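You operate a simulated robot arm through the tools that you are given. There is no shell and no other tool. Be economical: measure what you need, move in short steps, check, and stop when the job is done.

The job below is to be done with a simulated robot arm. You get a single attempt, and the scene is never put back.

JOB
Shut the sample drawer. Take the blue chalk box and put it on top of the red tub on the top of the long bench. Take the blue-lid jar and leave it on the steel tray. Take the teal box from the top shelf of the tub rack and put it on the low shelf of the tub rack. Put the yellow cap from the lower shelf of the green rack on the tray on the wide end of the red pedestal. Push the right cabinet door shut. Take the yellow rest card and put it on the white dish. Stack the yellow round tub from the work top of the kettle rack on top of the purple round tub. Put the blue-band cup on the edge of the gallery. Any order will do. Set down upright: blue chalk box, blue-lid jar, teal box, yellow rest card, blue-band cup.

The check looks at the end state, three seconds after you hand in, the way a careful person would. Anything else that was tipped, shoved, dropped, spilled or broken makes it a failure. Lids that push on must go on centred and level and be pressed home; caps that screw on are set level and turned clockwise until they are tight.

ROBOT AND FRAMES
A 6-joint arm with a two-finger parallel gripper on a trunk, on a base that drives. Base frame: it is fixed to the floor where the robot stands at the start and does not move with it; the origin is under the middle of the robot, x ahead of it, y to its left, z up. Lengths are in m, angles in degrees, forces in N, time in s.
With the tool pointing down near the work surface it reaches from about 0.28 to 0.68 m from the robot's upright axis, wherever it stands. Its first joint turns from -166.0 to 166.0 degrees. Places, roughly: blue chalk box [0.5, 0.75, 0.75]; blue-band cup (6x6x8 cm) [-8.4, 8.5, 0.9]; blue-lid jar (7x7x10 cm) [1, -1.2, 1.6]; edge of the gallery (75x21 cm) [-9.64, 8.24, 1.56]; low shelf of the tub rack [0.9, -2.5, 0.5]; red tub [0.5, 1.25, 0.75]; right cabinet door [0.2, 4.5, 1]; round tub [-8.75, 8.5, 1]; sample drawer [0.5, 0, 0.5]; steel tray (25x13x3 cm) [0.5, 1.8, 0.8]; teal box [1, -2.25, 1.5]; tray (23x18x3 cm) [-6.9, 1.2, 0.9]; white dish (15x15x3 cm) [-1.8, 7.6, 0.7]; yellow cap [-4, 0.5, 1]; yellow rest card [-1.75, 7.75, 0.75]. Payload 1.57 kg.
The TCP is the grasp point between the finger pads, 0.03 m short of the fingertips. In the tool frame z runs along the fingers and y along their closing line. Largest opening 0.11 m; finger width 0.024, thickness 0.012; the body of the gripper, 0.048 by 0.112 m, starts 0.078 m behind the TCP.
Orientation is told as [roll, pitch, yaw] about the base's x, y, z axes, in that order, counted from this pose: with the fingers straight down and closing along the base's y, the tool's x points along the base's -x, its y along +y and its z along -z.

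CONTROLS
- The arm moves only by the tool send_rows. Its argument "rows" is a list of rows, each a list of 6 numbers: the shift along the base's x, y, z in units of 50 mm (1.0 is 50 mm), then the turn, a rotation vector about the base's x, y, z in units of 6 degrees (1.0 is 6 degrees). In form: [[dx, dy, dz, rx, ry, rz], ...]. A call has 1 to 10 rows; each row shifts and turns the commanded pose from where the row before left it. "claw" is the finger opening in m, from 0 to 0.11, set as the call begins (left out, the last holds). A call with a number of a shift or a turn outside -1 to 1 is refused whole. Rows are played at 5 a second. More than 0.05 m and 8.6 degrees between two rows, or a gripper value outside its range, and nothing of the call is played. A pose out of reach is approached as far as the arm can. The call stops where the force on the tool passes 40 N (or 10 N more than at its start, if that is more) or the arm is blocked; 0.2 s more then pass. The fingers move at their own pace (about 0.108 m/s each) and stop on an object; they squeeze with about 42 N. The grip force told is the motor's: it shows also when the fingers shut on nothing. Time passes only in rows, and 0.2 s behind the last, so rows that do not move let the fingers close. It gives the time, the measured TCP pose, the force on the tool (base axes), the opening and the grip force at its end, in the units of the frame above (readings bear some noise), with the torque about the TCP (base axes, N m) and any sound that the robot's microphone picked up.
- Cameras (640 x 400 px; columns grow to the right, rows downward): "scene" is now at [0.0636, 0.1476, 1.5395]; the picture's right is [0.09, -1.00, 0.00], its down [-0.66, -0.06, -0.75] and it looks along [0.75, 0.07, -0.66] (base axes); focal length 260 px, centre (320, 200). "wrist" rides on the gripper at [0.07, 0.016, -0.141] in the tool frame; the picture's right is [-0.23, 0.97, 0.00], its down [-0.86, -0.20, -0.48] and it looks along [-0.47, -0.11, 0.88] (tool axes); focal length 222 px, centre (320, 200). There is no depth. A picture from a camera that has moved, and an enlarged one, comes with that camera's place and axes in the base frame and with its lens.
- camera(camera): a new picture of that camera. No time passes.
- raise_lower(by): slides the trunk up (or, below 0, down) by that many m; the arm and the scene camera ride with it, the base frame stays. It gives what a move gives, with no picture.
- base_move(legs): drives the robot by 1 to 6 legs, each [ahead, left, turn to the left] in m, m and degrees, along the robot's own axes; the way and the turn of a leg run together, so that a leg with both is an arc; at most 1.5 m and 180 degrees a leg. The arm and the cameras ride along, it lands a little off, and it stops where it bumps. It gives what a move gives.
- aim_head(pan, tilt): turns the head with the scene camera to pan (to the left, within 120 degrees either way) and tilt (down, from -29 to 69), counted from straight ahead of the robot. It gives what a move gives.
- enlarge(camera, box): a new picture of the part [left, top, right, bottom] of that camera's present view, enlarged. No time passes.
- job_done(): hands the job in; it is judged then, once.

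Work in short steps. Places have to be worked out from the pictures, the camera data and where the tool is seen: move nearer, look again, correct. Check each grasp and each placing, and mend what went wrong. You have 483 turns and 220 pictures in all, those below and enlarged ones among them. Open the gripper and draw the arm clear of the work before you hand the job in, unless the task says otherwise.

The tools are called after "Request:" as name(argument=value, ...) on one line, values as JSON. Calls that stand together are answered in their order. send_rows: Moves the arm, as the interface text tells. Its arguments: {"type":"object","properties":{"rows":{"type":"array","items":{"type":"array","items":{"type":"number"}}},"claw":{"type":"number"}},"required":["rows"]} The other tools are called the same way: raise_lower (by) slides the trunk up or down; base_move (legs) drives the base; aim_head (pan, tilt) turns the head that bears the scene camera; camera (camera) takes a picture; enlarge (camera, box) takes an enlarged picture of a part of a camera's view; job_done () hands the job in.

At the start:

```text
clock: 0.0
ee_pos: [0.2527, 0.2682, 1.1102]
orientation: [-0.1, 0.1, 0.0]
contact_force: [-0.2, 1.0, 0.9]
moment: [0.0, 0.0, 0.0]
gripper_width: 0.11
grip_force: 0.1
trunk travel left (down, up): [-0.125, 0.465]
robot x, y, heading: [-0.0024, -0.0025, -0.1]
head pan, tilt: [34.0, 68.8]
```

scene: 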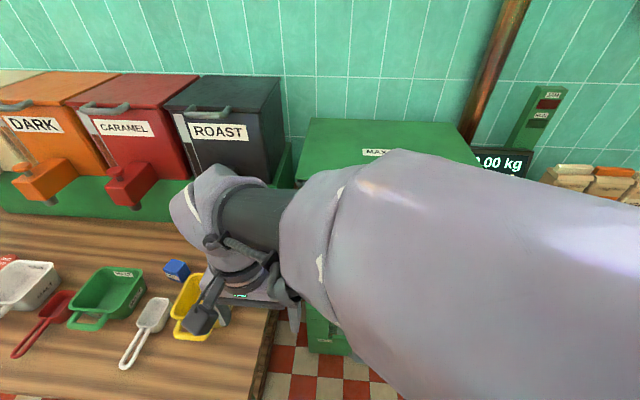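
wrist: 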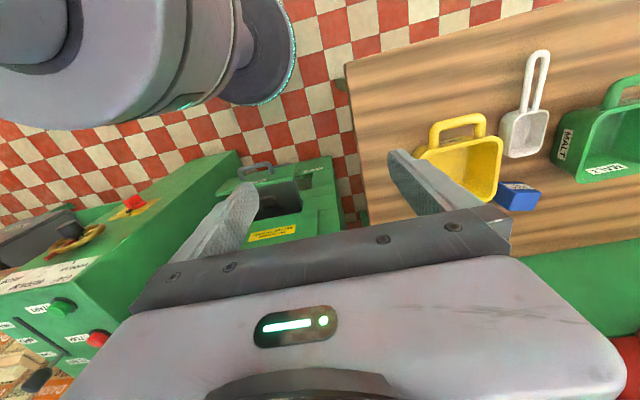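

The blue chalk box is seen on the bench beside the yellow scoop, and the arm blocks part of the view. I turn the head to look at the sample drawer and the bench.

Request:
aim_head(pan=0, tilt=45)

Request:
camera(camera="scene")

Request:
aim_head(pan=60, tilt=40)

Request:
camera(camera="scene")

```text
clock: 1.0
ee_pos: [0.2525, 0.2683, 1.1117]
orientation: [0.0, 0.1, 0.1]
contact_force: [0.2, 0.0, -0.1]
moment: [-0.03, 0.02, -0.01]
gripper_width: 0.1102
grip_force: 0.1
trunk travel left (down, up): [-0.125, 0.465]
robot x, y, heading: [0.0041, -0.0033, 0.1]
head pan, tilt: [0.0, 45.0]
```

```text
217 pictures are left
camera scene: at [0.0643, 0.1447, 1.5405], right [0.06, -1.0, 0.0], down [-0.65, -0.04, -0.76], along [0.76, 0.04, -0.65], focal length 260 px, centre (320, 200)
```

scene: 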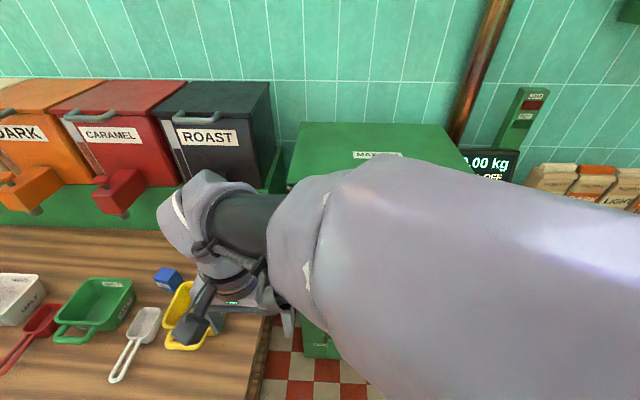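

```text
clock: 2.3
ee_pos: [0.251, 0.2679, 1.1106]
orientation: [-0.1, 0.1, 0.1]
contact_force: [-0.2, 0.3, 0.6]
moment: [0.0, 0.03, 0.02]
gripper_width: 0.1101
grip_force: 0.1
trunk travel left (down, up): [-0.125, 0.465]
robot x, y, heading: [-0.0002, 0.0026, 0.1]
head pan, tilt: [60.0, 40.0]
```

```text
216 pictures are left
camera scene: at [0.0224, 0.2135, 1.5414], right [0.87, -0.5, 0.0], down [-0.32, -0.56, -0.77], along [0.38, 0.66, -0.64], focal length 260 px, centre (320, 200)
```

scene: 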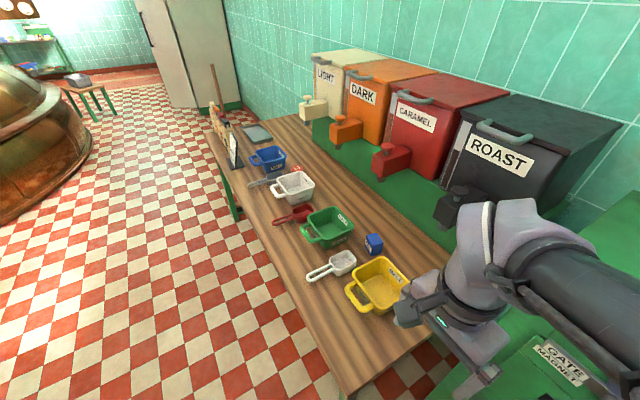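

The blue box is at roughly (0.53, 0.68). I enlarge the bench to find the red tub and the steel tray.

Request:
enlarge(camera="scene", box=[200, 90, 400, 215])

Request:
enlarge(camera="scene", box=[280, 200, 440, 300])

Request:
aim_head(pan=-20, tilt=66)

Request:
camera(camera="scene")

```text
3.20 times, centred on (300, 152) of scene
camera zoom: at [0.0224, 0.2135, 1.5414], right [0.87, -0.5, 0.0], down [-0.32, -0.56, -0.77], along [0.38, 0.66, -0.64], focal length 833 px, centre (384, 352)
```

zoom: 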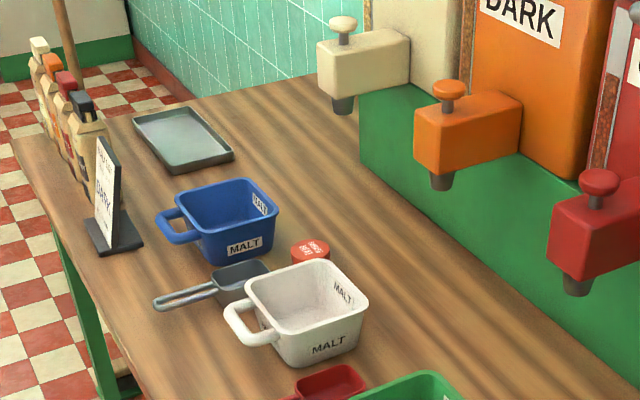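

```text
4.00 times, centred on (360, 250) of scene
camera zoom: at [0.0224, 0.2135, 1.5414], right [0.87, -0.5, 0.0], down [-0.32, -0.56, -0.77], along [0.38, 0.66, -0.64], focal length 1042 px, centre (160, 0)
```

zoom: 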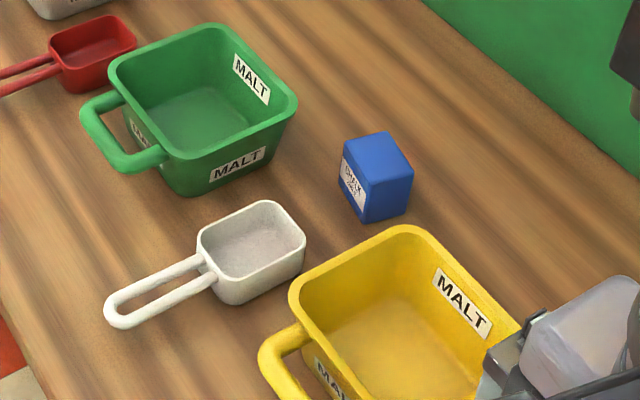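

```text
clock: 3.8
ee_pos: [0.2521, 0.2675, 1.1096]
orientation: [-0.2, 0.1, 0.1]
contact_force: [-0.1, -0.7, -0.2]
moment: [0.01, 0.03, -0.03]
gripper_width: 0.1098
grip_force: 0.0
trunk travel left (down, up): [-0.125, 0.465]
robot x, y, heading: [0.0011, -0.0003, -0.1]
head pan, tilt: [-20.0, 66.0]
```

```text
213 pictures are left
camera scene: at [0.0475, 0.1799, 1.5297], right [0.51, -0.86, 0.0], down [-0.64, -0.38, -0.67], along [0.57, 0.34, -0.74], focal length 260 px, centre (320, 200)
```

scene: 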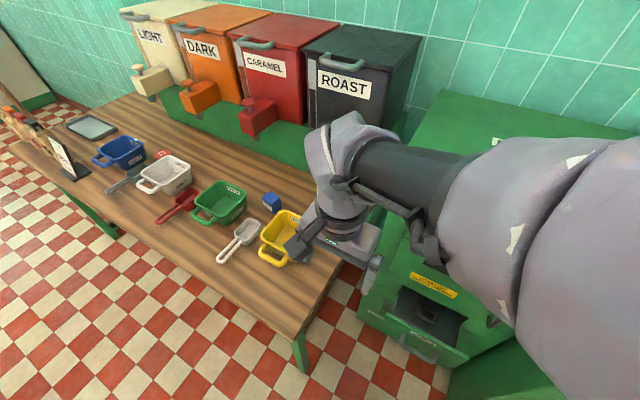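

The head isn't where it reports, or the head is mounted oddly. I take another picture to see whether it lags.

Request:
aim_head(pan=-20, tilt=60)

Request:
camera(camera="scene")

```text
clock: 4.5
ee_pos: [0.2511, 0.2677, 1.1101]
orientation: [-0.1, 0.1, 0.0]
contact_force: [0.1, -1.1, -0.4]
moment: [0.02, -0.03, 0.0]
gripper_width: 0.11
grip_force: 0.0
trunk travel left (down, up): [-0.125, 0.465]
robot x, y, heading: [-0.0052, 0.0025, -0.1]
head pan, tilt: [-20.0, 60.0]
```

```text
212 pictures are left
camera scene: at [0.0475, 0.1799, 1.5297], right [0.51, -0.86, 0.0], down [-0.64, -0.38, -0.67], along [0.57, 0.34, -0.74], focal length 260 px, centre (320, 200)
```

scene: 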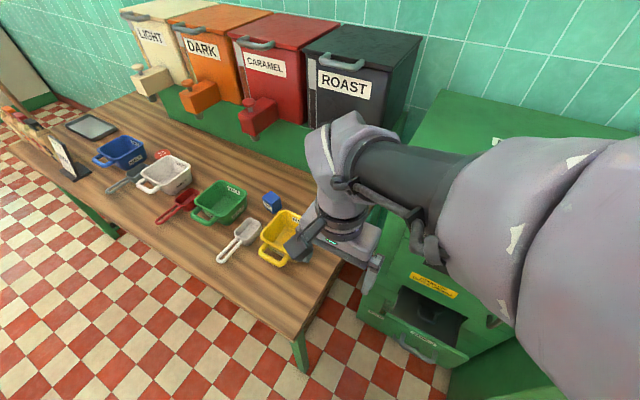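

The head seems blocked by the arm at this pose. Both cameras agree that the drawer handle is near (0.41, -0.01, 0.5). I bring the tool lower and to the right to see it with the wrist camera.

Request:
send_rows(rows=[[0, -1, -0.7, 0, 0, 0], [0, -1, -0.7, 0, 0, 0], [0, -1, -0.7, 0, 0, 0], [0, -1, -0.7, 0, 0, 0], [0, -1, -0.7, 0, 0, 0]])

Request:
camera(camera="wrist")

Request:
camera(camera="scene")

```text
refused: row 1 steps farther than a row can; nothing moved
```

```text
211 pictures are left
camera wrist: at [0.1824, 0.284, 1.2515], right [0.23, 0.97, 0.0], down [0.86, -0.2, 0.48], along [0.46, -0.11, -0.88], focal length 222 px, centre (320, 200)
```

wrist: 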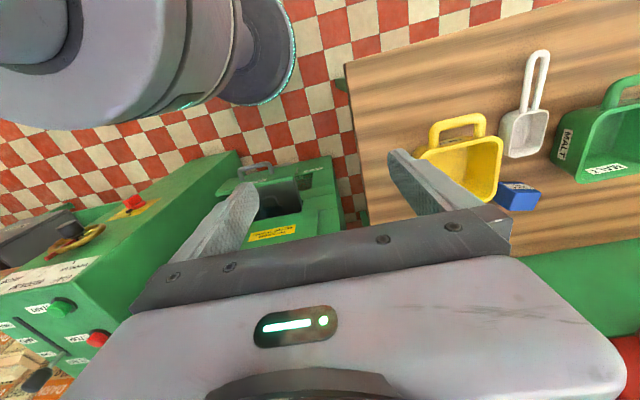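

```text
210 pictures are left
camera scene: at [0.0475, 0.1799, 1.5297], right [0.51, -0.86, 0.0], down [-0.64, -0.38, -0.67], along [0.57, 0.34, -0.74], focal length 260 px, centre (320, 200)
```

scene: 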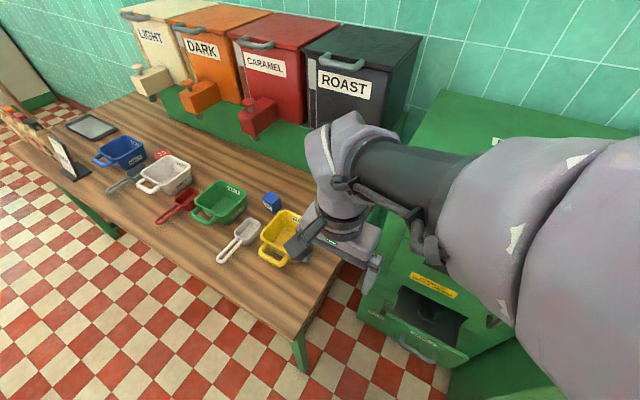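

A step must total at most 50 mm, so I use smaller ones.

Request:
send_rows(rows=[[0, -0.9, -0.4, 0, 0, 0], [0, -0.9, -0.4, 0, 0, 0], [0, -0.9, -0.4, 0, 0, 0], [0, -0.9, -0.4, 0, 0, 0], [0, -0.9, -0.4, 0, 0, 0]])

Request:
camera(camera="wrist")

```text
clock: 5.7
ee_pos: [0.2567, 0.0454, 1.0113]
orientation: [-0.1, -0.1, 0.1]
contact_force: [0.5, -0.6, -0.7]
moment: [-0.04, 0.06, -0.01]
gripper_width: 0.11
grip_force: 0.0
trunk travel left (down, up): [-0.125, 0.465]
robot x, y, heading: [0.0051, 0.0007, -0.1]
head pan, tilt: [-20.0, 60.0]
```

```text
209 pictures are left
camera wrist: at [0.1864, 0.0612, 1.1531], right [0.23, 0.97, 0.0], down [0.85, -0.2, 0.48], along [0.47, -0.11, -0.88], focal length 222 px, centre (320, 200)
```

wrist: 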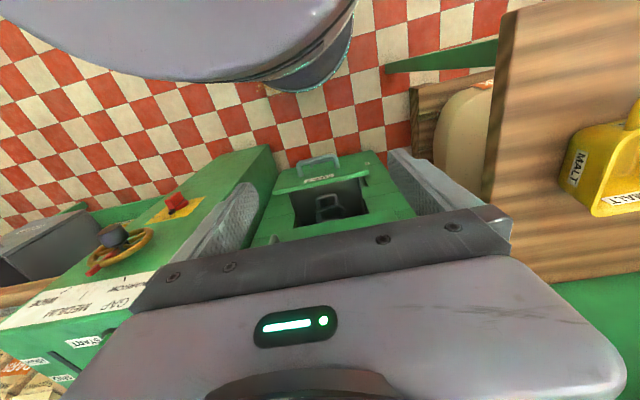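

The drawer is visible between the fingers. I enlarge to see how far out it is.

Request:
enlarge(camera="wrist", box=[240, 140, 432, 260])

Request:
camera(camera="scene")

```text
3.33 times, centred on (336, 200) of wrist
camera zoom: at [0.1864, 0.0612, 1.1531], right [0.23, 0.97, 0.0], down [0.85, -0.2, 0.48], along [0.47, -0.11, -0.88], focal length 740 px, centre (267, 200)
```

zoom: 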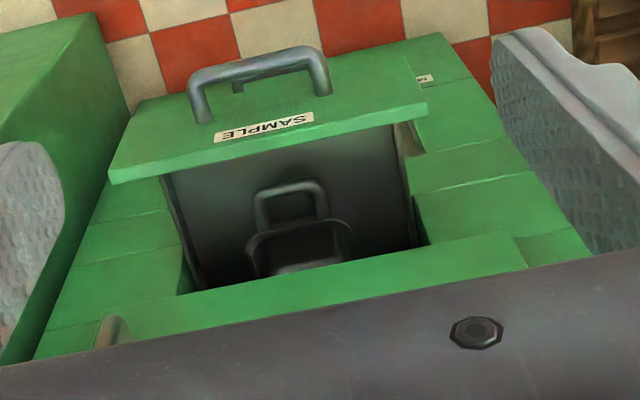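

```text
207 pictures are left
camera scene: at [0.0666, 0.14, 1.5441], right [0.0, -1.0, 0.0], down [-0.62, 0.0, -0.79], along [0.79, 0.0, -0.62], focal length 260 px, centre (320, 200)
```

scene: 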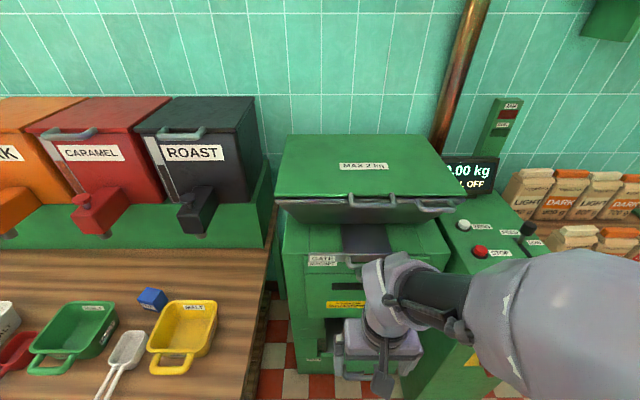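

The handle triangulates to about (0.407, 0, 0.466) and the drawer is about 0.12 m open. I close the fingers, move to x = 0.32 and descend ahead of the handle.

Request:
send_rows(rows=[[0.6, -0.45, -0.6, 0, 0, 0], [0.6, -0.45, -0.6, 0, 0, 0], [0, 0, -1, 0, 0, 0], [0, 0, -1, 0, 0, 0], [0, 0, -1, 0, 0, 0], [0, 0, -1, 0, 0, 0], [0, 0, -1, 0, 0, 0], [0, 0, -1, 0, 0, 0]], claw=0)

```text
clock: 7.5
ee_pos: [0.3119, 0.001, 0.6498]
orientation: [-0.2, 0.2, 0.0]
contact_force: [-0.5, -0.1, -1.1]
moment: [-0.03, -0.05, 0.01]
gripper_width: 0.0
grip_force: 21.0
trunk travel left (down, up): [-0.125, 0.465]
robot x, y, heading: [0.0004, 0.0001, 0.1]
head pan, tilt: [-20.0, 60.0]
```

Reached z 0.65 cleanly. I look with the wrist camera before going lower.

Request:
camera(camera="wrist")

Request:
camera(camera="scene")

```text
206 pictures are left
camera wrist: at [0.2429, 0.017, 0.7926], right [0.23, 0.97, 0.0], down [0.86, -0.2, 0.48], along [0.46, -0.11, -0.88], focal length 222 px, centre (320, 200)
```

wrist: 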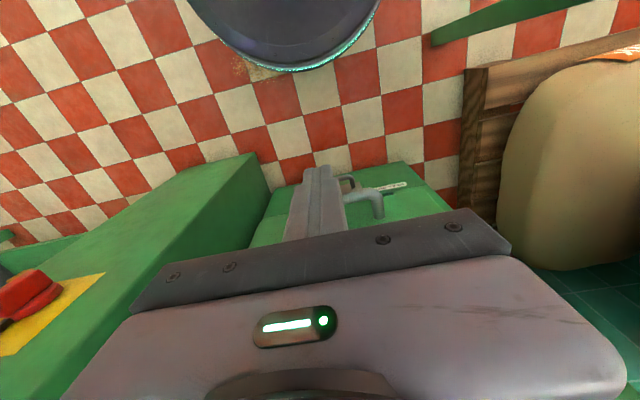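

```text
205 pictures are left
camera scene: at [0.0426, 0.1171, 1.5146], right [-0.34, -0.94, 0.0], down [-0.81, 0.3, -0.5], along [0.47, -0.17, -0.87], focal length 260 px, centre (320, 200)
```

scene: 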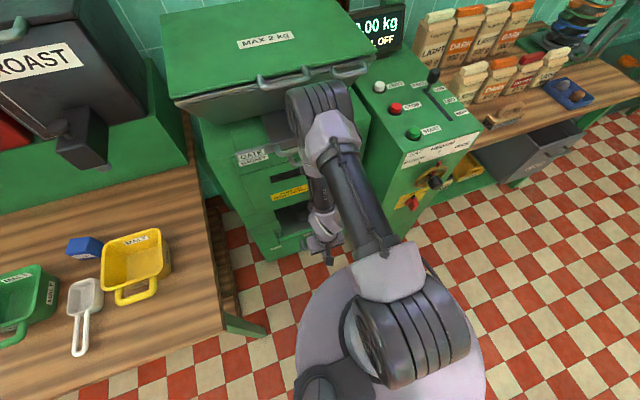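

The view is clear now, with the finger in front of the handle line. I descend to z 0.46.

Request:
send_rows(rows=[[0, 0, -0.95, 0, 0, 0], [0, 0, -0.95, 0, 0, 0], [0, 0, -0.95, 0, 0, 0], [0, 0, -0.95, 0, 0, 0]])

Request:
camera(camera="wrist")

Request:
enlarge(camera="scene", box=[240, 150, 400, 280])

```text
clock: 8.5
ee_pos: [0.3085, -0.0026, 0.4592]
orientation: [-0.1, 0.1, 0.0]
contact_force: [0.4, 0.3, -0.7]
moment: [0.05, -0.03, 0.02]
gripper_width: 0.0002
grip_force: 21.3
trunk travel left (down, up): [-0.125, 0.465]
robot x, y, heading: [0.0021, -0.0007, 0.2]
head pan, tilt: [-20.0, 60.0]
```

```text
204 pictures are left
camera wrist: at [0.2401, 0.0122, 0.6012], right [0.23, 0.97, 0.0], down [0.86, -0.2, 0.48], along [0.46, -0.11, -0.88], focal length 222 px, centre (320, 200)
```

wrist: 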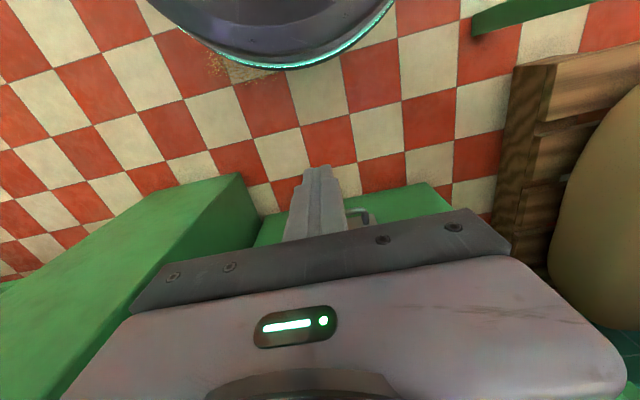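

```text
3.08 times, centred on (320, 215) of scene
camera zoom: at [0.0424, 0.1171, 1.5146], right [-0.34, -0.94, 0.0], down [-0.81, 0.3, -0.5], along [0.47, -0.17, -0.87], focal length 801 px, centre (320, 154)
```

zoom: 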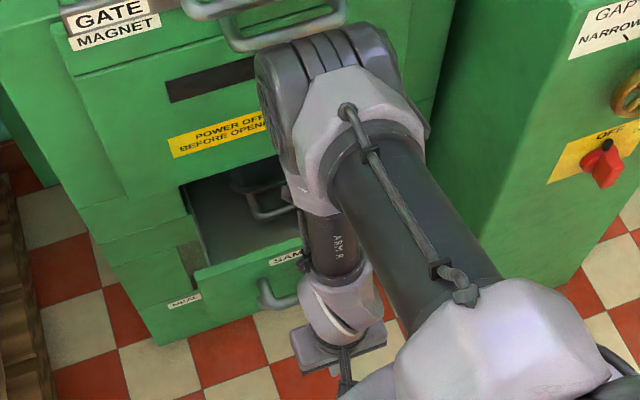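

The forearm would near the gate lever if the tool stayed vertical, so I tilt the tool about 36 degrees, fingers pointing ahead, to keep the wrist back.

Request:
send_rows(rows=[[0.2, 0, 0, 0, -1, 0], [0.2, 0, 0, 0, -1, 0], [0.2, 0, 0, 0, -1, 0], [0.1, 0, 0, 0, -1, 0], [0.1, 0, 0, 0, -1, 0], [0, 0, 0, 0, -1, 0]])

Request:
enlarge(camera="scene", box=[200, 100, 440, 280])

```text
clock: 9.9
ee_pos: [0.3505, -0.0024, 0.461]
orientation: [-0.1, -35.9, 0.0]
contact_force: [0.2, -0.1, -0.7]
moment: [0.01, 0.01, 0.01]
gripper_width: 0.0001
grip_force: 20.9
trunk travel left (down, up): [-0.125, 0.465]
robot x, y, heading: [-0.0012, -0.0025, -0.1]
head pan, tilt: [-20.0, 60.0]
```

```text
2.22 times, centred on (320, 190) of scene
camera zoom: at [0.0424, 0.1171, 1.5146], right [-0.34, -0.94, 0.0], down [-0.81, 0.3, -0.5], along [0.47, -0.17, -0.87], focal length 579 px, centre (320, 222)
```

zoom: 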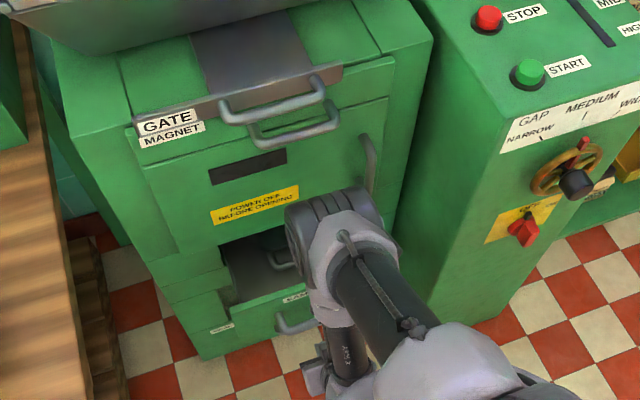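

Good: the wrist now sits well back. I push forward along +x in small rows.

Request:
send_rows(rows=[[0.4, 0, 0, 0, 0, 0], [0.4, 0, 0, 0, 0, 0], [0.4, 0, 0, 0, 0, 0], [0.4, 0, 0, 0, 0, 0], [0.4, 0, 0, 0, 0, 0], [0.4, 0, 0, 0, 0, 0]])

Request:
enlarge(camera="scene", box=[200, 100, 440, 280])

```text
clock: 11.3
ee_pos: [0.4721, -0.0013, 0.459]
orientation: [-0.2, -35.9, -0.1]
contact_force: [-0.2, -0.3, 0.2]
moment: [-0.03, 0.02, 0.02]
gripper_width: 0.0
grip_force: 21.5
trunk travel left (down, up): [-0.125, 0.465]
robot x, y, heading: [-0.0023, -0.0033, -0.2]
head pan, tilt: [-20.0, 60.0]
```

```text
2.22 times, centred on (320, 190) of scene
camera zoom: at [0.0425, 0.1171, 1.5146], right [-0.34, -0.94, 0.0], down [-0.81, 0.3, -0.5], along [0.47, -0.17, -0.87], focal length 579 px, centre (320, 222)
```

zoom: 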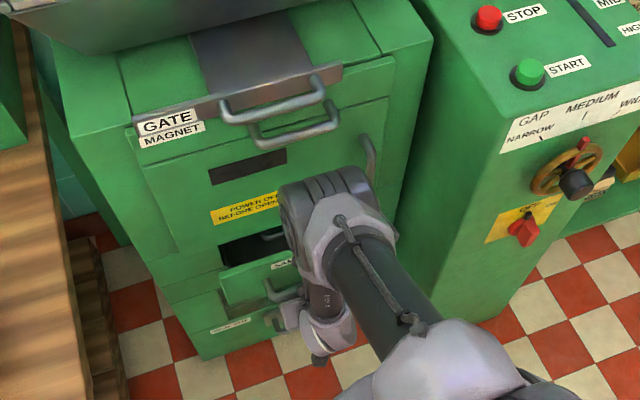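

The drawer is sliding in with little force. I keep pushing.

Request:
send_rows(rows=[[0.3, 0, 0, 0, 0, 0], [0.3, 0, 0, 0, 0, 0], [0.3, 0, 0, 0, 0, 0], [0.3, 0, 0, 0, 0, 0], [0.3, 0, 0, 0, 0, 0]])

Request:
enlarge(camera="scene", box=[200, 100, 440, 280])

```text
clock: 12.5
ee_pos: [0.5325, -0.0002, 0.4567]
orientation: [-0.1, -35.2, 0.2]
contact_force: [-15.2, -0.5, 10.7]
moment: [0.14, -1.14, 0.37]
gripper_width: 0.0001
grip_force: 21.1
trunk travel left (down, up): [-0.125, 0.465]
robot x, y, heading: [-0.0023, -0.0003, 0.0]
head pan, tilt: [-20.0, 60.0]
stopped in row 5: the force on the tool passed its limit at 55 N (the readings are from after the stop); the commanded pose is now the measured one
```

```text
2.22 times, centred on (320, 190) of scene
camera zoom: at [0.0392, 0.117, 1.5149], right [-0.34, -0.94, 0.0], down [-0.81, 0.3, -0.5], along [0.47, -0.17, -0.87], focal length 579 px, centre (320, 222)
```

zoom: 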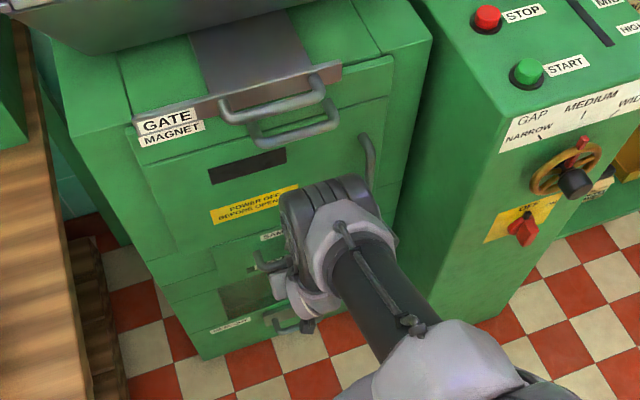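

Force 55 N: the drawer seems to have reached its stop. I back off and check.

Request:
send_rows(rows=[[-0.6, 0, 0, 0, 0, 0], [-0.8, 0, 0, 0, 0, 0], [-0.8, 0, 0, 0, 0.5, 0], [-0.8, 0, 0.3, 0, 1, 0], [-0.4, 0, 0.8, 0, 1, 0], [0, 0, 0.9, 0, 1, 0], [0, 0, 0.9, 0, 1, 0], [0, 0, 0.9, 0, 1, 0], [0, 0, 0.9, 0, 0.35, 0]])

Request:
camera(camera="wrist")

Request:
enlarge(camera="scene", box=[200, 100, 440, 280])

```text
clock: 14.5
ee_pos: [0.3655, -0.0005, 0.6946]
orientation: [-0.1, 0.0, 0.2]
contact_force: [0.3, 0.3, 1.3]
moment: [0.0, -0.01, 0.0]
gripper_width: 0.0001
grip_force: 21.6
trunk travel left (down, up): [-0.125, 0.465]
robot x, y, heading: [0.0014, -0.0022, -0.1]
head pan, tilt: [-20.0, 60.0]
```

```text
199 pictures are left
camera wrist: at [0.2956, 0.0155, 0.8346], right [0.22, 0.97, 0.0], down [0.86, -0.2, 0.48], along [0.47, -0.11, -0.88], focal length 222 px, centre (320, 200)
```

wrist: 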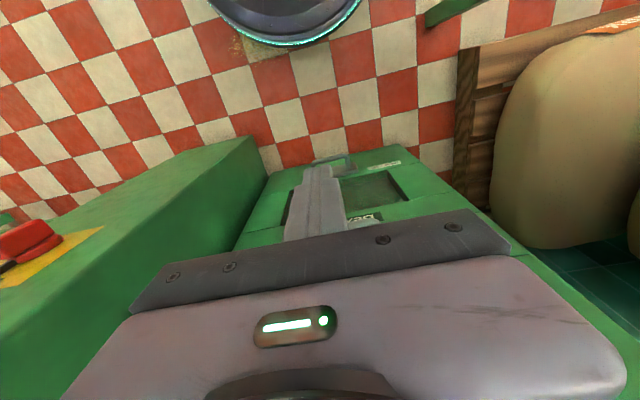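

```text
2.22 times, centred on (320, 190) of scene
camera zoom: at [0.0417, 0.1171, 1.5147], right [-0.34, -0.94, 0.0], down [-0.81, 0.3, -0.5], along [0.47, -0.17, -0.87], focal length 579 px, centre (320, 222)
```

zoom: 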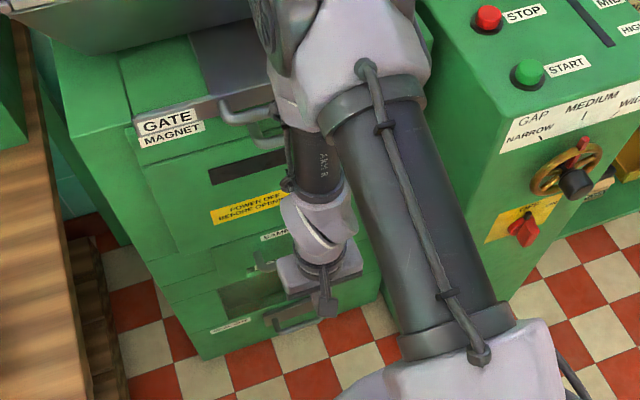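

The drawer looks flush; I will verify from a clear view. I raise the arm, then look again.

Request:
send_rows(rows=[[-0.3, 0, 0.9, 0, 0, 0], [-0.3, 0, 0.9, 0, 0, 0], [-0.3, 0.3, 0.9, 0, 0, 0], [-0.3, 0.5, 0.8, 0, 0, 0], [-0.3, 0.5, 0.8, 0, 0, 0], [-0.3, 0.7, 0.6, 0, 0, 0], [0, 0.7, 0.7, 0, 0, 0], [0, 0.9, 0, 0, 0, 0], [0, 0.9, 0, 0, 0, 0]], claw=0.11)

Request:
enlarge(camera="wrist", box=[100, 100, 420, 300])

Request:
camera(camera="scene")

```text
clock: 16.5
ee_pos: [0.274, 0.2262, 0.9696]
orientation: [-0.2, -0.1, 0.1]
contact_force: [-0.3, -0.5, 0.7]
moment: [0.0, 0.02, 0.02]
gripper_width: 0.1101
grip_force: 0.0
trunk travel left (down, up): [-0.125, 0.465]
robot x, y, heading: [-0.0013, -0.0028, -0.0]
head pan, tilt: [-20.0, 60.0]
```

```text
2.00 times, centred on (260, 200) of wrist
camera zoom: at [0.2041, 0.2415, 1.111], right [0.22, 0.97, 0.0], down [0.85, -0.2, 0.48], along [0.47, -0.11, -0.88], focal length 444 px, centre (440, 200)
```

zoom: 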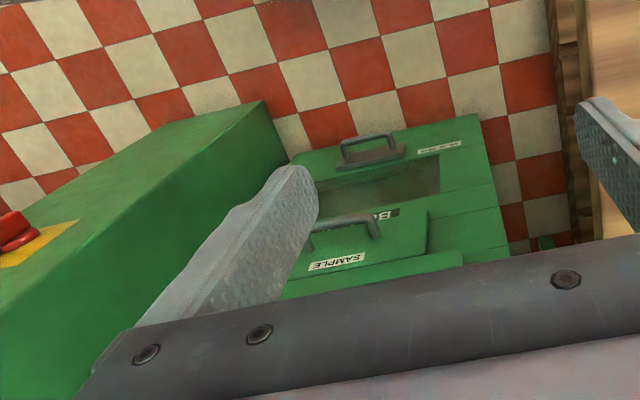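

```text
196 pictures are left
camera scene: at [0.0421, 0.1177, 1.5146], right [-0.34, -0.94, 0.0], down [-0.81, 0.3, -0.5], along [0.47, -0.17, -0.87], focal length 260 px, centre (320, 200)
```

scene: 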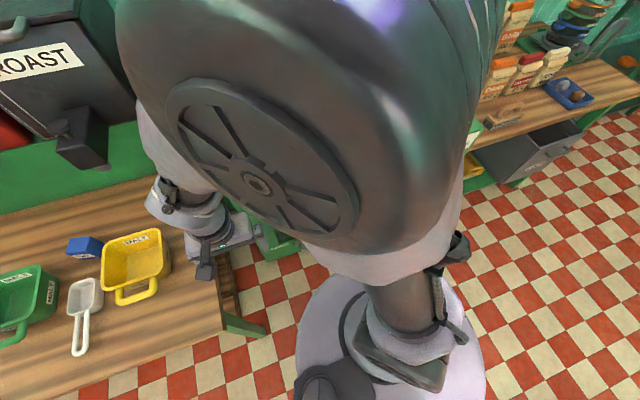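

The sample drawer sits against the machine face: shut. I now back off 0.1 m and drive left to stand before the chalk box.

Request:
base_move(legs=[[-0.1, 0, 0], [0, 0.68, 0]])

Request:
aim_head(pan=10, tilt=50)

Request:
camera(camera="scene")

Request:
camera(camera="wrist")

```text
clock: 20.9
ee_pos: [0.1833, 0.8862, 0.9689]
orientation: [-0.1, -0.1, -0.3]
contact_force: [0.2, 0.6, -0.7]
moment: [0.02, 0.0, -0.01]
gripper_width: 0.11
grip_force: 0.1
trunk travel left (down, up): [-0.125, 0.465]
robot x, y, heading: [-0.095, 0.6632, -0.5]
head pan, tilt: [-20.0, 60.0]
```

```text
clock: 21.8
ee_pos: [0.1825, 0.8847, 0.9694]
orientation: [-0.1, -0.2, -0.4]
contact_force: [-1.2, 0.0, 0.1]
moment: [-0.02, 0.01, 0.02]
gripper_width: 0.1098
grip_force: 0.0
trunk travel left (down, up): [-0.125, 0.465]
robot x, y, heading: [-0.0929, 0.6639, -0.7]
head pan, tilt: [10.0, 50.0]
```

```text
195 pictures are left
camera scene: at [-0.0375, 0.8167, 1.5272], right [0.16, -0.99, 0.0], down [-0.76, -0.13, -0.64], along [0.63, 0.1, -0.77], focal length 260 px, centre (320, 200)
```

scene: 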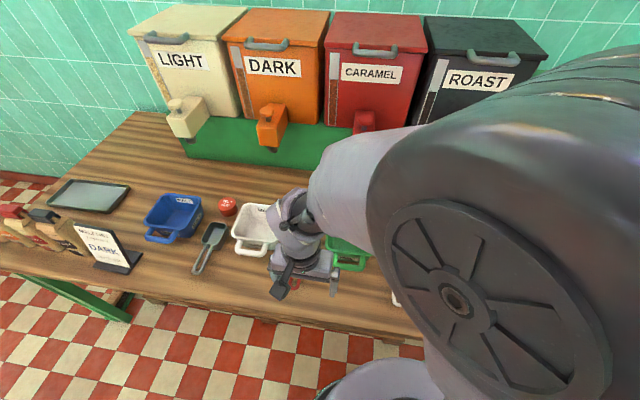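

```text
194 pictures are left
camera wrist: at [0.1124, 0.9026, 1.111], right [0.23, 0.97, 0.0], down [0.85, -0.2, 0.48], along [0.47, -0.11, -0.88], focal length 222 px, centre (320, 200)
```

wrist: 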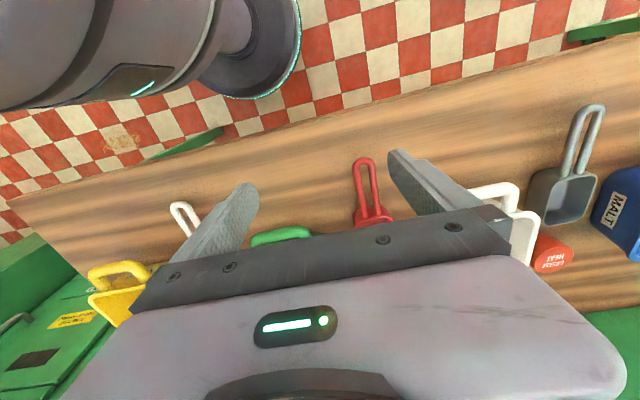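

The red tub (small round) is near (0.48, 1.24). I move the tool over the chalk box and look down.

Request:
send_rows(rows=[[0.65, -0.55, 0, 0, 0, 0], [0.65, -0.55, 0, 0, 0, 0], [0.65, -0.55, 0, 0, 0, 0], [0.65, -0.55, 0, 0, 0, 0], [0.65, -0.55, 0, 0, 0, 0], [0.65, -0.55, 0, 0, 0, 0], [0.65, -0.55, 0, 0, 0, 0], [0.65, -0.2, 0, 0, 0, 0]])

Request:
camera(camera="wrist")

```text
clock: 23.6
ee_pos: [0.4426, 0.6832, 0.9684]
orientation: [-0.2, 0.0, -0.3]
contact_force: [0.3, 0.2, 0.2]
moment: [0.0, 0.04, 0.04]
gripper_width: 0.11
grip_force: 0.0
trunk travel left (down, up): [-0.125, 0.465]
robot x, y, heading: [-0.0958, 0.6643, -0.3]
head pan, tilt: [10.0, 50.0]
```

```text
193 pictures are left
camera wrist: at [0.3725, 0.6993, 1.1094], right [0.23, 0.97, 0.0], down [0.85, -0.2, 0.48], along [0.47, -0.11, -0.88], focal length 222 px, centre (320, 200)
```

wrist: 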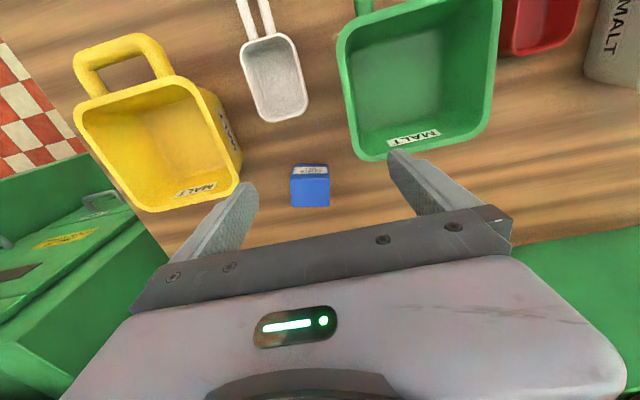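

I enlarge the box to get its place and rotation.

Request:
enlarge(camera="wrist", box=[262, 150, 362, 225])

```text
5.33 times, centred on (312, 188) of wrist
camera zoom: at [0.3725, 0.6993, 1.1094], right [0.23, 0.97, 0.0], down [0.85, -0.2, 0.48], along [0.47, -0.11, -0.88], focal length 1185 px, centre (363, 267)
```

zoom: 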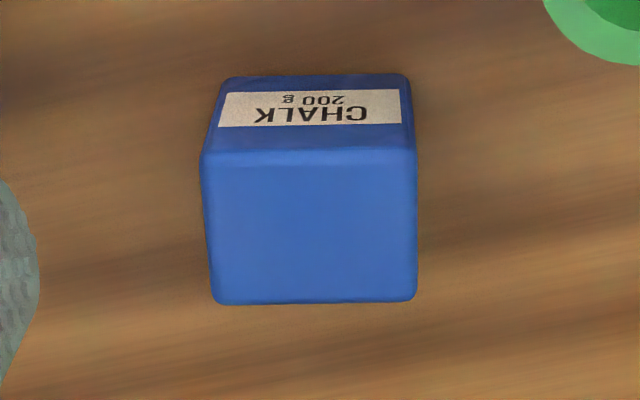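

The box is about 6x5x6 cm at about (0.53, 0.646), turned -13 degrees. I align over it, narrow the claw a little and lower partway.

Request:
send_rows(rows=[[0.6, -0.25, -0.2, 0, 0, -0.75], [0.6, -0.25, -0.6, 0, 0, -0.75], [0.5, -0.2, -0.7, 0, 0, -0.7]], claw=0.085)

Request:
camera(camera="wrist")

```text
clock: 24.4
ee_pos: [0.5243, 0.6489, 0.8917]
orientation: [0.0, -0.1, -13.6]
contact_force: [-0.2, 0.2, -0.3]
moment: [-0.02, 0.03, 0.01]
gripper_width: 0.0848
grip_force: 0.0
trunk travel left (down, up): [-0.125, 0.465]
robot x, y, heading: [-0.0959, 0.6626, -0.6]
head pan, tilt: [10.0, 50.0]
```

```text
191 pictures are left
camera wrist: at [0.4614, 0.6814, 1.033], right [0.45, 0.89, 0.0], down [0.78, -0.39, 0.48], along [0.43, -0.22, -0.88], focal length 222 px, centre (320, 200)
```

wrist: 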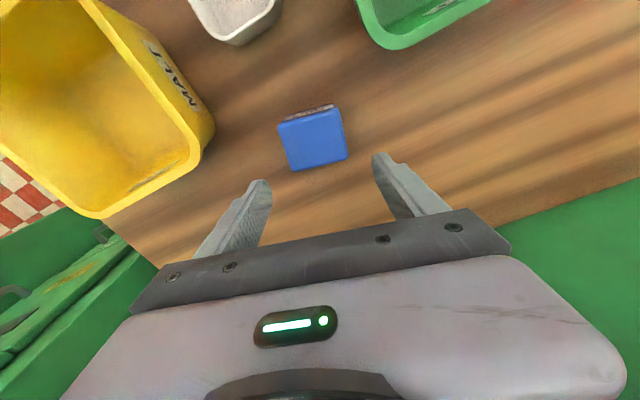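

Triangulating both views puts the box top higher, at z about 0.835, with its centre at (0.505, 0.653). I correct the position and look again.

Request:
send_rows(rows=[[-0.38, 0.08, -0.4, 0, 0, -0.35]])

Request:
camera(camera="wrist")

```text
clock: 24.8
ee_pos: [0.5072, 0.6531, 0.8744]
orientation: [0.0, -0.1, -15.7]
contact_force: [-0.6, 0.3, -0.6]
moment: [-0.01, -0.01, 0.0]
gripper_width: 0.085
grip_force: 0.0
trunk travel left (down, up): [-0.125, 0.465]
robot x, y, heading: [-0.0976, 0.6616, -0.5]
head pan, tilt: [10.0, 50.0]
```

```text
190 pictures are left
camera wrist: at [0.443, 0.6873, 1.0152], right [0.48, 0.88, 0.0], down [0.77, -0.42, 0.48], along [0.42, -0.23, -0.88], focal length 222 px, centre (320, 200)
```

wrist: 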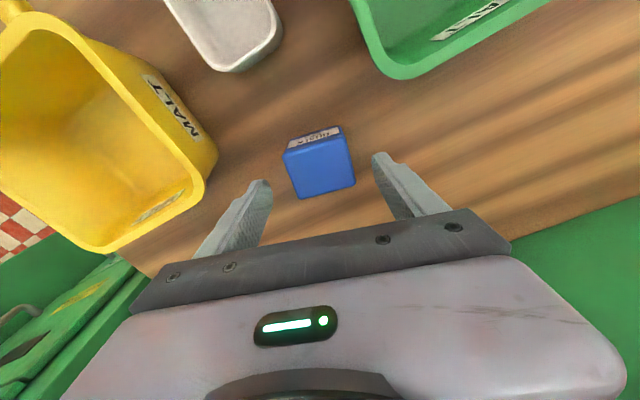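

The fingertips straddle the box centre. I descend to the grasp height.

Request:
send_rows(rows=[[0, 0, -0.5, 0, 0, 0], [0, 0, -0.5, 0, 0, 0]])

Request:
camera(camera="wrist")

```text
clock: 25.4
ee_pos: [0.5084, 0.6532, 0.8245]
orientation: [-0.1, -0.1, -15.7]
contact_force: [0.2, -0.4, 0.4]
moment: [0.01, -0.01, -0.02]
gripper_width: 0.0853
grip_force: 0.1
trunk travel left (down, up): [-0.125, 0.465]
robot x, y, heading: [-0.089, 0.665, -0.6]
head pan, tilt: [10.0, 50.0]
```

```text
189 pictures are left
camera wrist: at [0.4454, 0.6875, 0.9653], right [0.48, 0.88, 0.0], down [0.77, -0.42, 0.48], along [0.42, -0.23, -0.88], focal length 222 px, centre (320, 200)
```

wrist: 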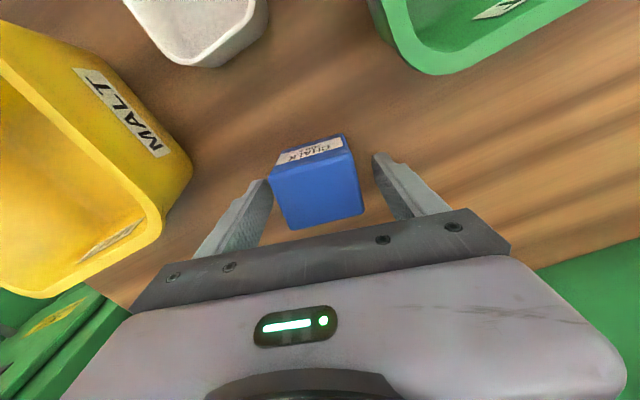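

The box is between the fingers. I lower 15 mm more and close gently.

Request:
send_rows(rows=[[0, 0, -0.15, 0, 0, 0], [0, 0, -0.15, 0, 0, 0]])

Request:
camera(camera="wrist")

```text
clock: 26.0
ee_pos: [0.5076, 0.6524, 0.8094]
orientation: [0.0, -0.3, -15.6]
contact_force: [-1.1, -0.1, 7.3]
moment: [0.35, 0.05, 0.1]
gripper_width: 0.085
grip_force: 0.0
trunk travel left (down, up): [-0.125, 0.465]
robot x, y, heading: [-0.0908, 0.6619, -1.0]
head pan, tilt: [10.0, 50.0]
```

```text
188 pictures are left
camera wrist: at [0.445, 0.6872, 0.9512], right [0.48, 0.88, 0.0], down [0.77, -0.42, 0.48], along [0.42, -0.23, -0.88], focal length 222 px, centre (320, 200)
```

wrist: 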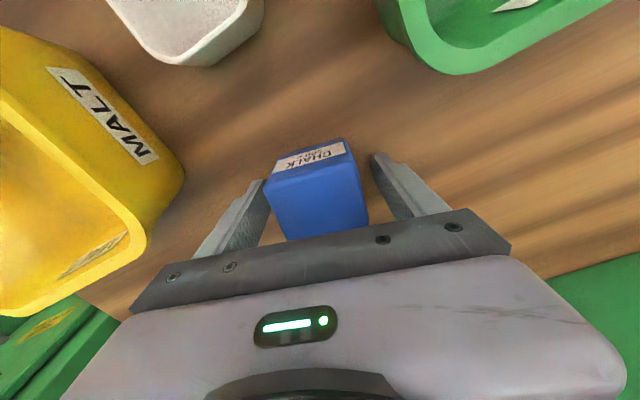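

The tips just touched the bench (z about 0.78). I lift 6 mm and close on the box.

Request:
send_rows(rows=[[0, 0, 0.12, 0, 0, 0]])

Request:
send_rows(rows=[[0, 0, 0, 0, 0, 0], [0, 0, 0, 0, 0, 0], [0, 0, 0, 0, 0, 0]], claw=0)

Request:
send_rows(rows=[[0, 0, 0.5, 0, 0, 0], [0, 0, 1, 0, 0, 0], [0, 0, 1, 0, 0, 0], [0, 0, 1, 0, 0, 0]])

Request:
camera(camera="wrist")

```text
clock: 26.4
ee_pos: [0.5076, 0.6516, 0.8154]
orientation: [0.0, -0.1, -15.8]
contact_force: [0.2, 1.3, -0.4]
moment: [0.03, 0.03, 0.05]
gripper_width: 0.0851
grip_force: 0.1
trunk travel left (down, up): [-0.125, 0.465]
robot x, y, heading: [-0.0946, 0.6668, -0.4]
head pan, tilt: [10.0, 50.0]
```

```text
clock: 27.2
ee_pos: [0.5075, 0.6529, 0.8163]
orientation: [-0.1, -0.1, -15.7]
contact_force: [-0.6, -0.6, -0.9]
moment: [0.04, 0.0, 0.03]
gripper_width: 0.0555
grip_force: 42.3
trunk travel left (down, up): [-0.125, 0.465]
robot x, y, heading: [-0.0957, 0.6636, -0.4]
head pan, tilt: [10.0, 50.0]
```

```text
clock: 28.2
ee_pos: [0.5074, 0.6539, 0.9903]
orientation: [-0.1, -0.1, -15.6]
contact_force: [0.7, 0.2, -2.1]
moment: [0.01, -0.01, -0.02]
gripper_width: 0.0553
grip_force: 42.0
trunk travel left (down, up): [-0.125, 0.465]
robot x, y, heading: [-0.0941, 0.6659, -0.4]
head pan, tilt: [10.0, 50.0]
```

```text
187 pictures are left
camera wrist: at [0.4443, 0.6876, 1.1317], right [0.48, 0.88, 0.0], down [0.77, -0.42, 0.48], along [0.42, -0.23, -0.88], focal length 222 px, centre (320, 200)
```

wrist: 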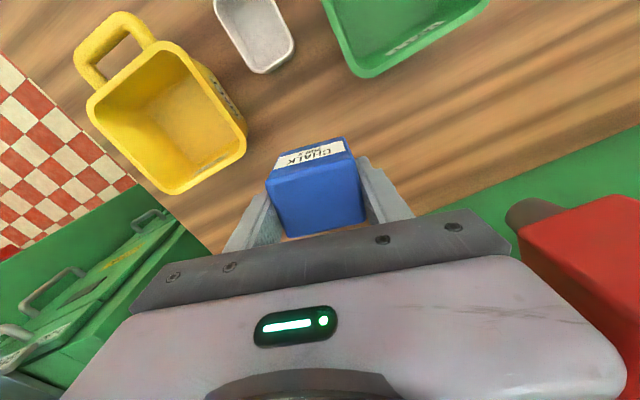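

The box is held (5.5 cm). I draw back to clear the dispenser taps and drive left to the red tub.

Request:
send_rows(rows=[[-0.8, 0, 0, 0, 0, 0.7], [-0.8, 0, 0, 0, 0, 0.7], [-0.8, 0, 0, 0, 0, 0.7], [-0.8, 0, 0, 0, 0, 0.5]])

Request:
base_move(legs=[[0, 0.55, 0]])

Request:
camera(camera="wrist")

Request:
camera(camera="scene")

```text
clock: 29.2
ee_pos: [0.3488, 0.6544, 0.9905]
orientation: [0.0, -0.2, 0.0]
contact_force: [-0.4, -0.3, -2.1]
moment: [0.01, -0.02, 0.02]
gripper_width: 0.0555
grip_force: 42.4
trunk travel left (down, up): [-0.125, 0.465]
robot x, y, heading: [-0.0948, 0.6616, -0.5]
head pan, tilt: [10.0, 50.0]
```

```text
clock: 32.4
ee_pos: [0.3544, 1.2028, 0.9916]
orientation: [-0.1, -0.1, 0.0]
contact_force: [0.3, 0.0, -1.9]
moment: [-0.05, 0.0, -0.01]
gripper_width: 0.0549
grip_force: 42.2
trunk travel left (down, up): [-0.125, 0.465]
robot x, y, heading: [-0.0924, 1.2167, -0.6]
head pan, tilt: [10.0, 50.0]
```

```text
186 pictures are left
camera wrist: at [0.2846, 1.2192, 1.1324], right [0.23, 0.97, 0.0], down [0.85, -0.2, 0.48], along [0.47, -0.11, -0.88], focal length 222 px, centre (320, 200)
```

wrist: 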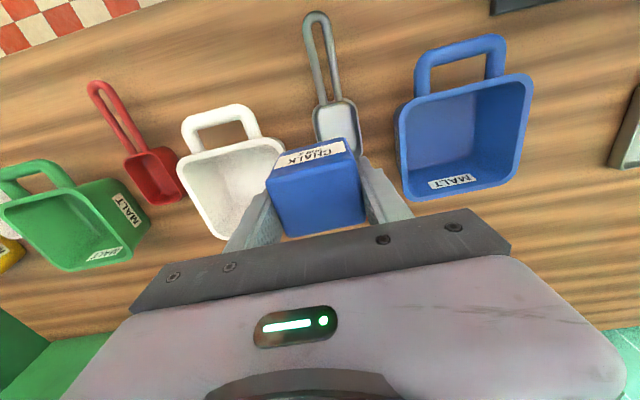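

```text
185 pictures are left
camera scene: at [-0.0322, 1.366, 1.5271], right [0.16, -0.99, 0.0], down [-0.76, -0.13, -0.64], along [0.63, 0.11, -0.77], focal length 260 px, centre (320, 200)
```

scene: 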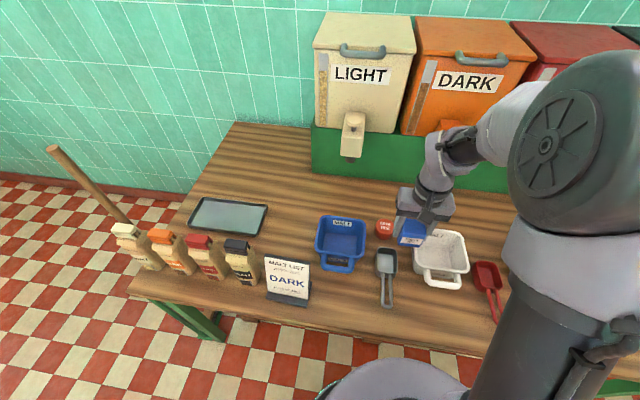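

I enlarge on the red tub to fix its place and height.

Request:
enlarge(camera="scene", box=[340, 190, 452, 260])

```text
5.71 times, centred on (396, 225) of scene
camera zoom: at [-0.0322, 1.366, 1.5271], right [0.16, -0.99, 0.0], down [-0.76, -0.13, -0.64], along [0.63, 0.11, -0.77], focal length 1488 px, centre (-114, 57)
```

zoom: 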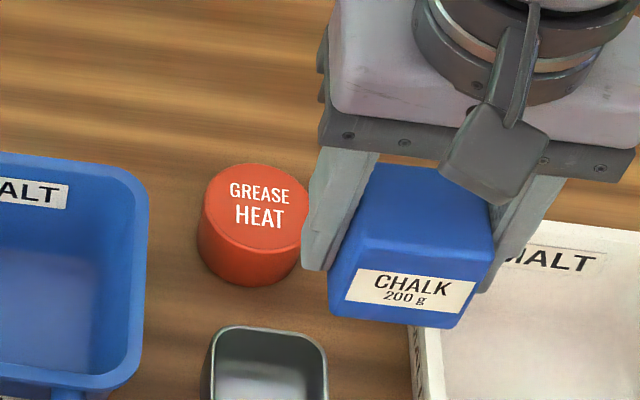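

The tub top centre is at (0.476, 1.239), z about 0.815. I move over it, lower to 2 cm above, and check.

Request:
send_rows(rows=[[0.82, 0.24, 0, 0, 0, 0], [0.82, 0.24, 0, 0, 0, 0], [0.82, 0.24, 0, 0, 0, 0], [0, 0, -0.8, 0, 0, 0], [0, 0, -0.8, 0, 0, 0], [0, 0, -0.7, 0, 0, 0]])

Request:
enlarge(camera="scene", box=[320, 170, 464, 260])

Request:
camera(camera="wrist")

```text
clock: 33.8
ee_pos: [0.4788, 1.2394, 0.8729]
orientation: [0.0, -0.1, -0.1]
contact_force: [-0.3, -0.8, -2.3]
moment: [0.02, -0.02, -0.03]
gripper_width: 0.0549
grip_force: 42.6
trunk travel left (down, up): [-0.125, 0.465]
robot x, y, heading: [-0.0924, 1.2143, -0.5]
head pan, tilt: [10.0, 50.0]
```

```text
4.44 times, centred on (392, 215) of scene
camera zoom: at [-0.0318, 1.3657, 1.5272], right [0.16, -0.99, 0.0], down [-0.76, -0.13, -0.64], along [0.63, 0.11, -0.77], focal length 1157 px, centre (0, 133)
```

zoom: 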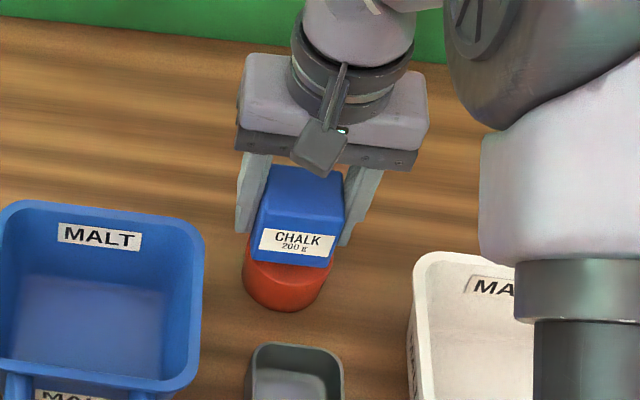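

```text
182 pictures are left
camera wrist: at [0.4085, 1.2555, 1.0151], right [0.23, 0.97, 0.0], down [0.85, -0.2, 0.48], along [0.47, -0.11, -0.88], focal length 222 px, centre (320, 200)
```

wrist: 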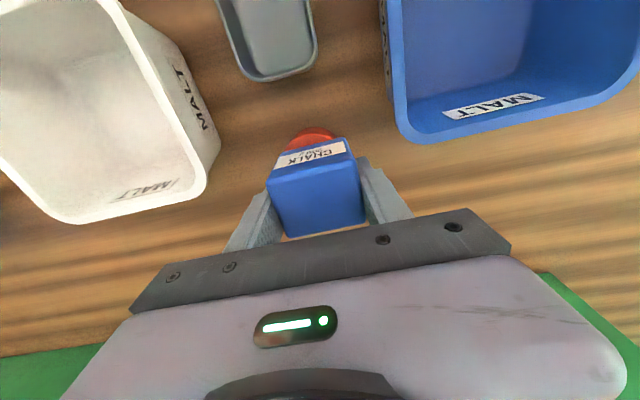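

The box is centred over the tub within a few millimetres. I lower slowly to contact.

Request:
send_rows(rows=[[0, 0, -0.15, 0, 0, 0], [0, 0, -0.15, 0, 0, 0]])

Request:
send_rows(rows=[[0, 0, -0.06, 0, 0, 0], [0, 0, -0.06, 0, 0, 0]])

```text
clock: 34.4
ee_pos: [0.4783, 1.2388, 0.86]
orientation: [-0.1, -0.1, 0.1]
contact_force: [0.4, -0.2, -2.5]
moment: [0.0, 0.02, 0.01]
gripper_width: 0.0545
grip_force: 42.1
trunk travel left (down, up): [-0.125, 0.465]
robot x, y, heading: [-0.0911, 1.2105, -0.4]
head pan, tilt: [10.0, 50.0]
```

```text
clock: 35.0
ee_pos: [0.4772, 1.2386, 0.8561]
orientation: [0.0, -0.4, -0.1]
contact_force: [0.9, -1.2, 22.0]
moment: [-0.01, 0.22, 0.05]
gripper_width: 0.0548
grip_force: 42.1
trunk travel left (down, up): [-0.125, 0.465]
robot x, y, heading: [-0.09, 1.211, -0.6]
head pan, tilt: [10.0, 50.0]
```

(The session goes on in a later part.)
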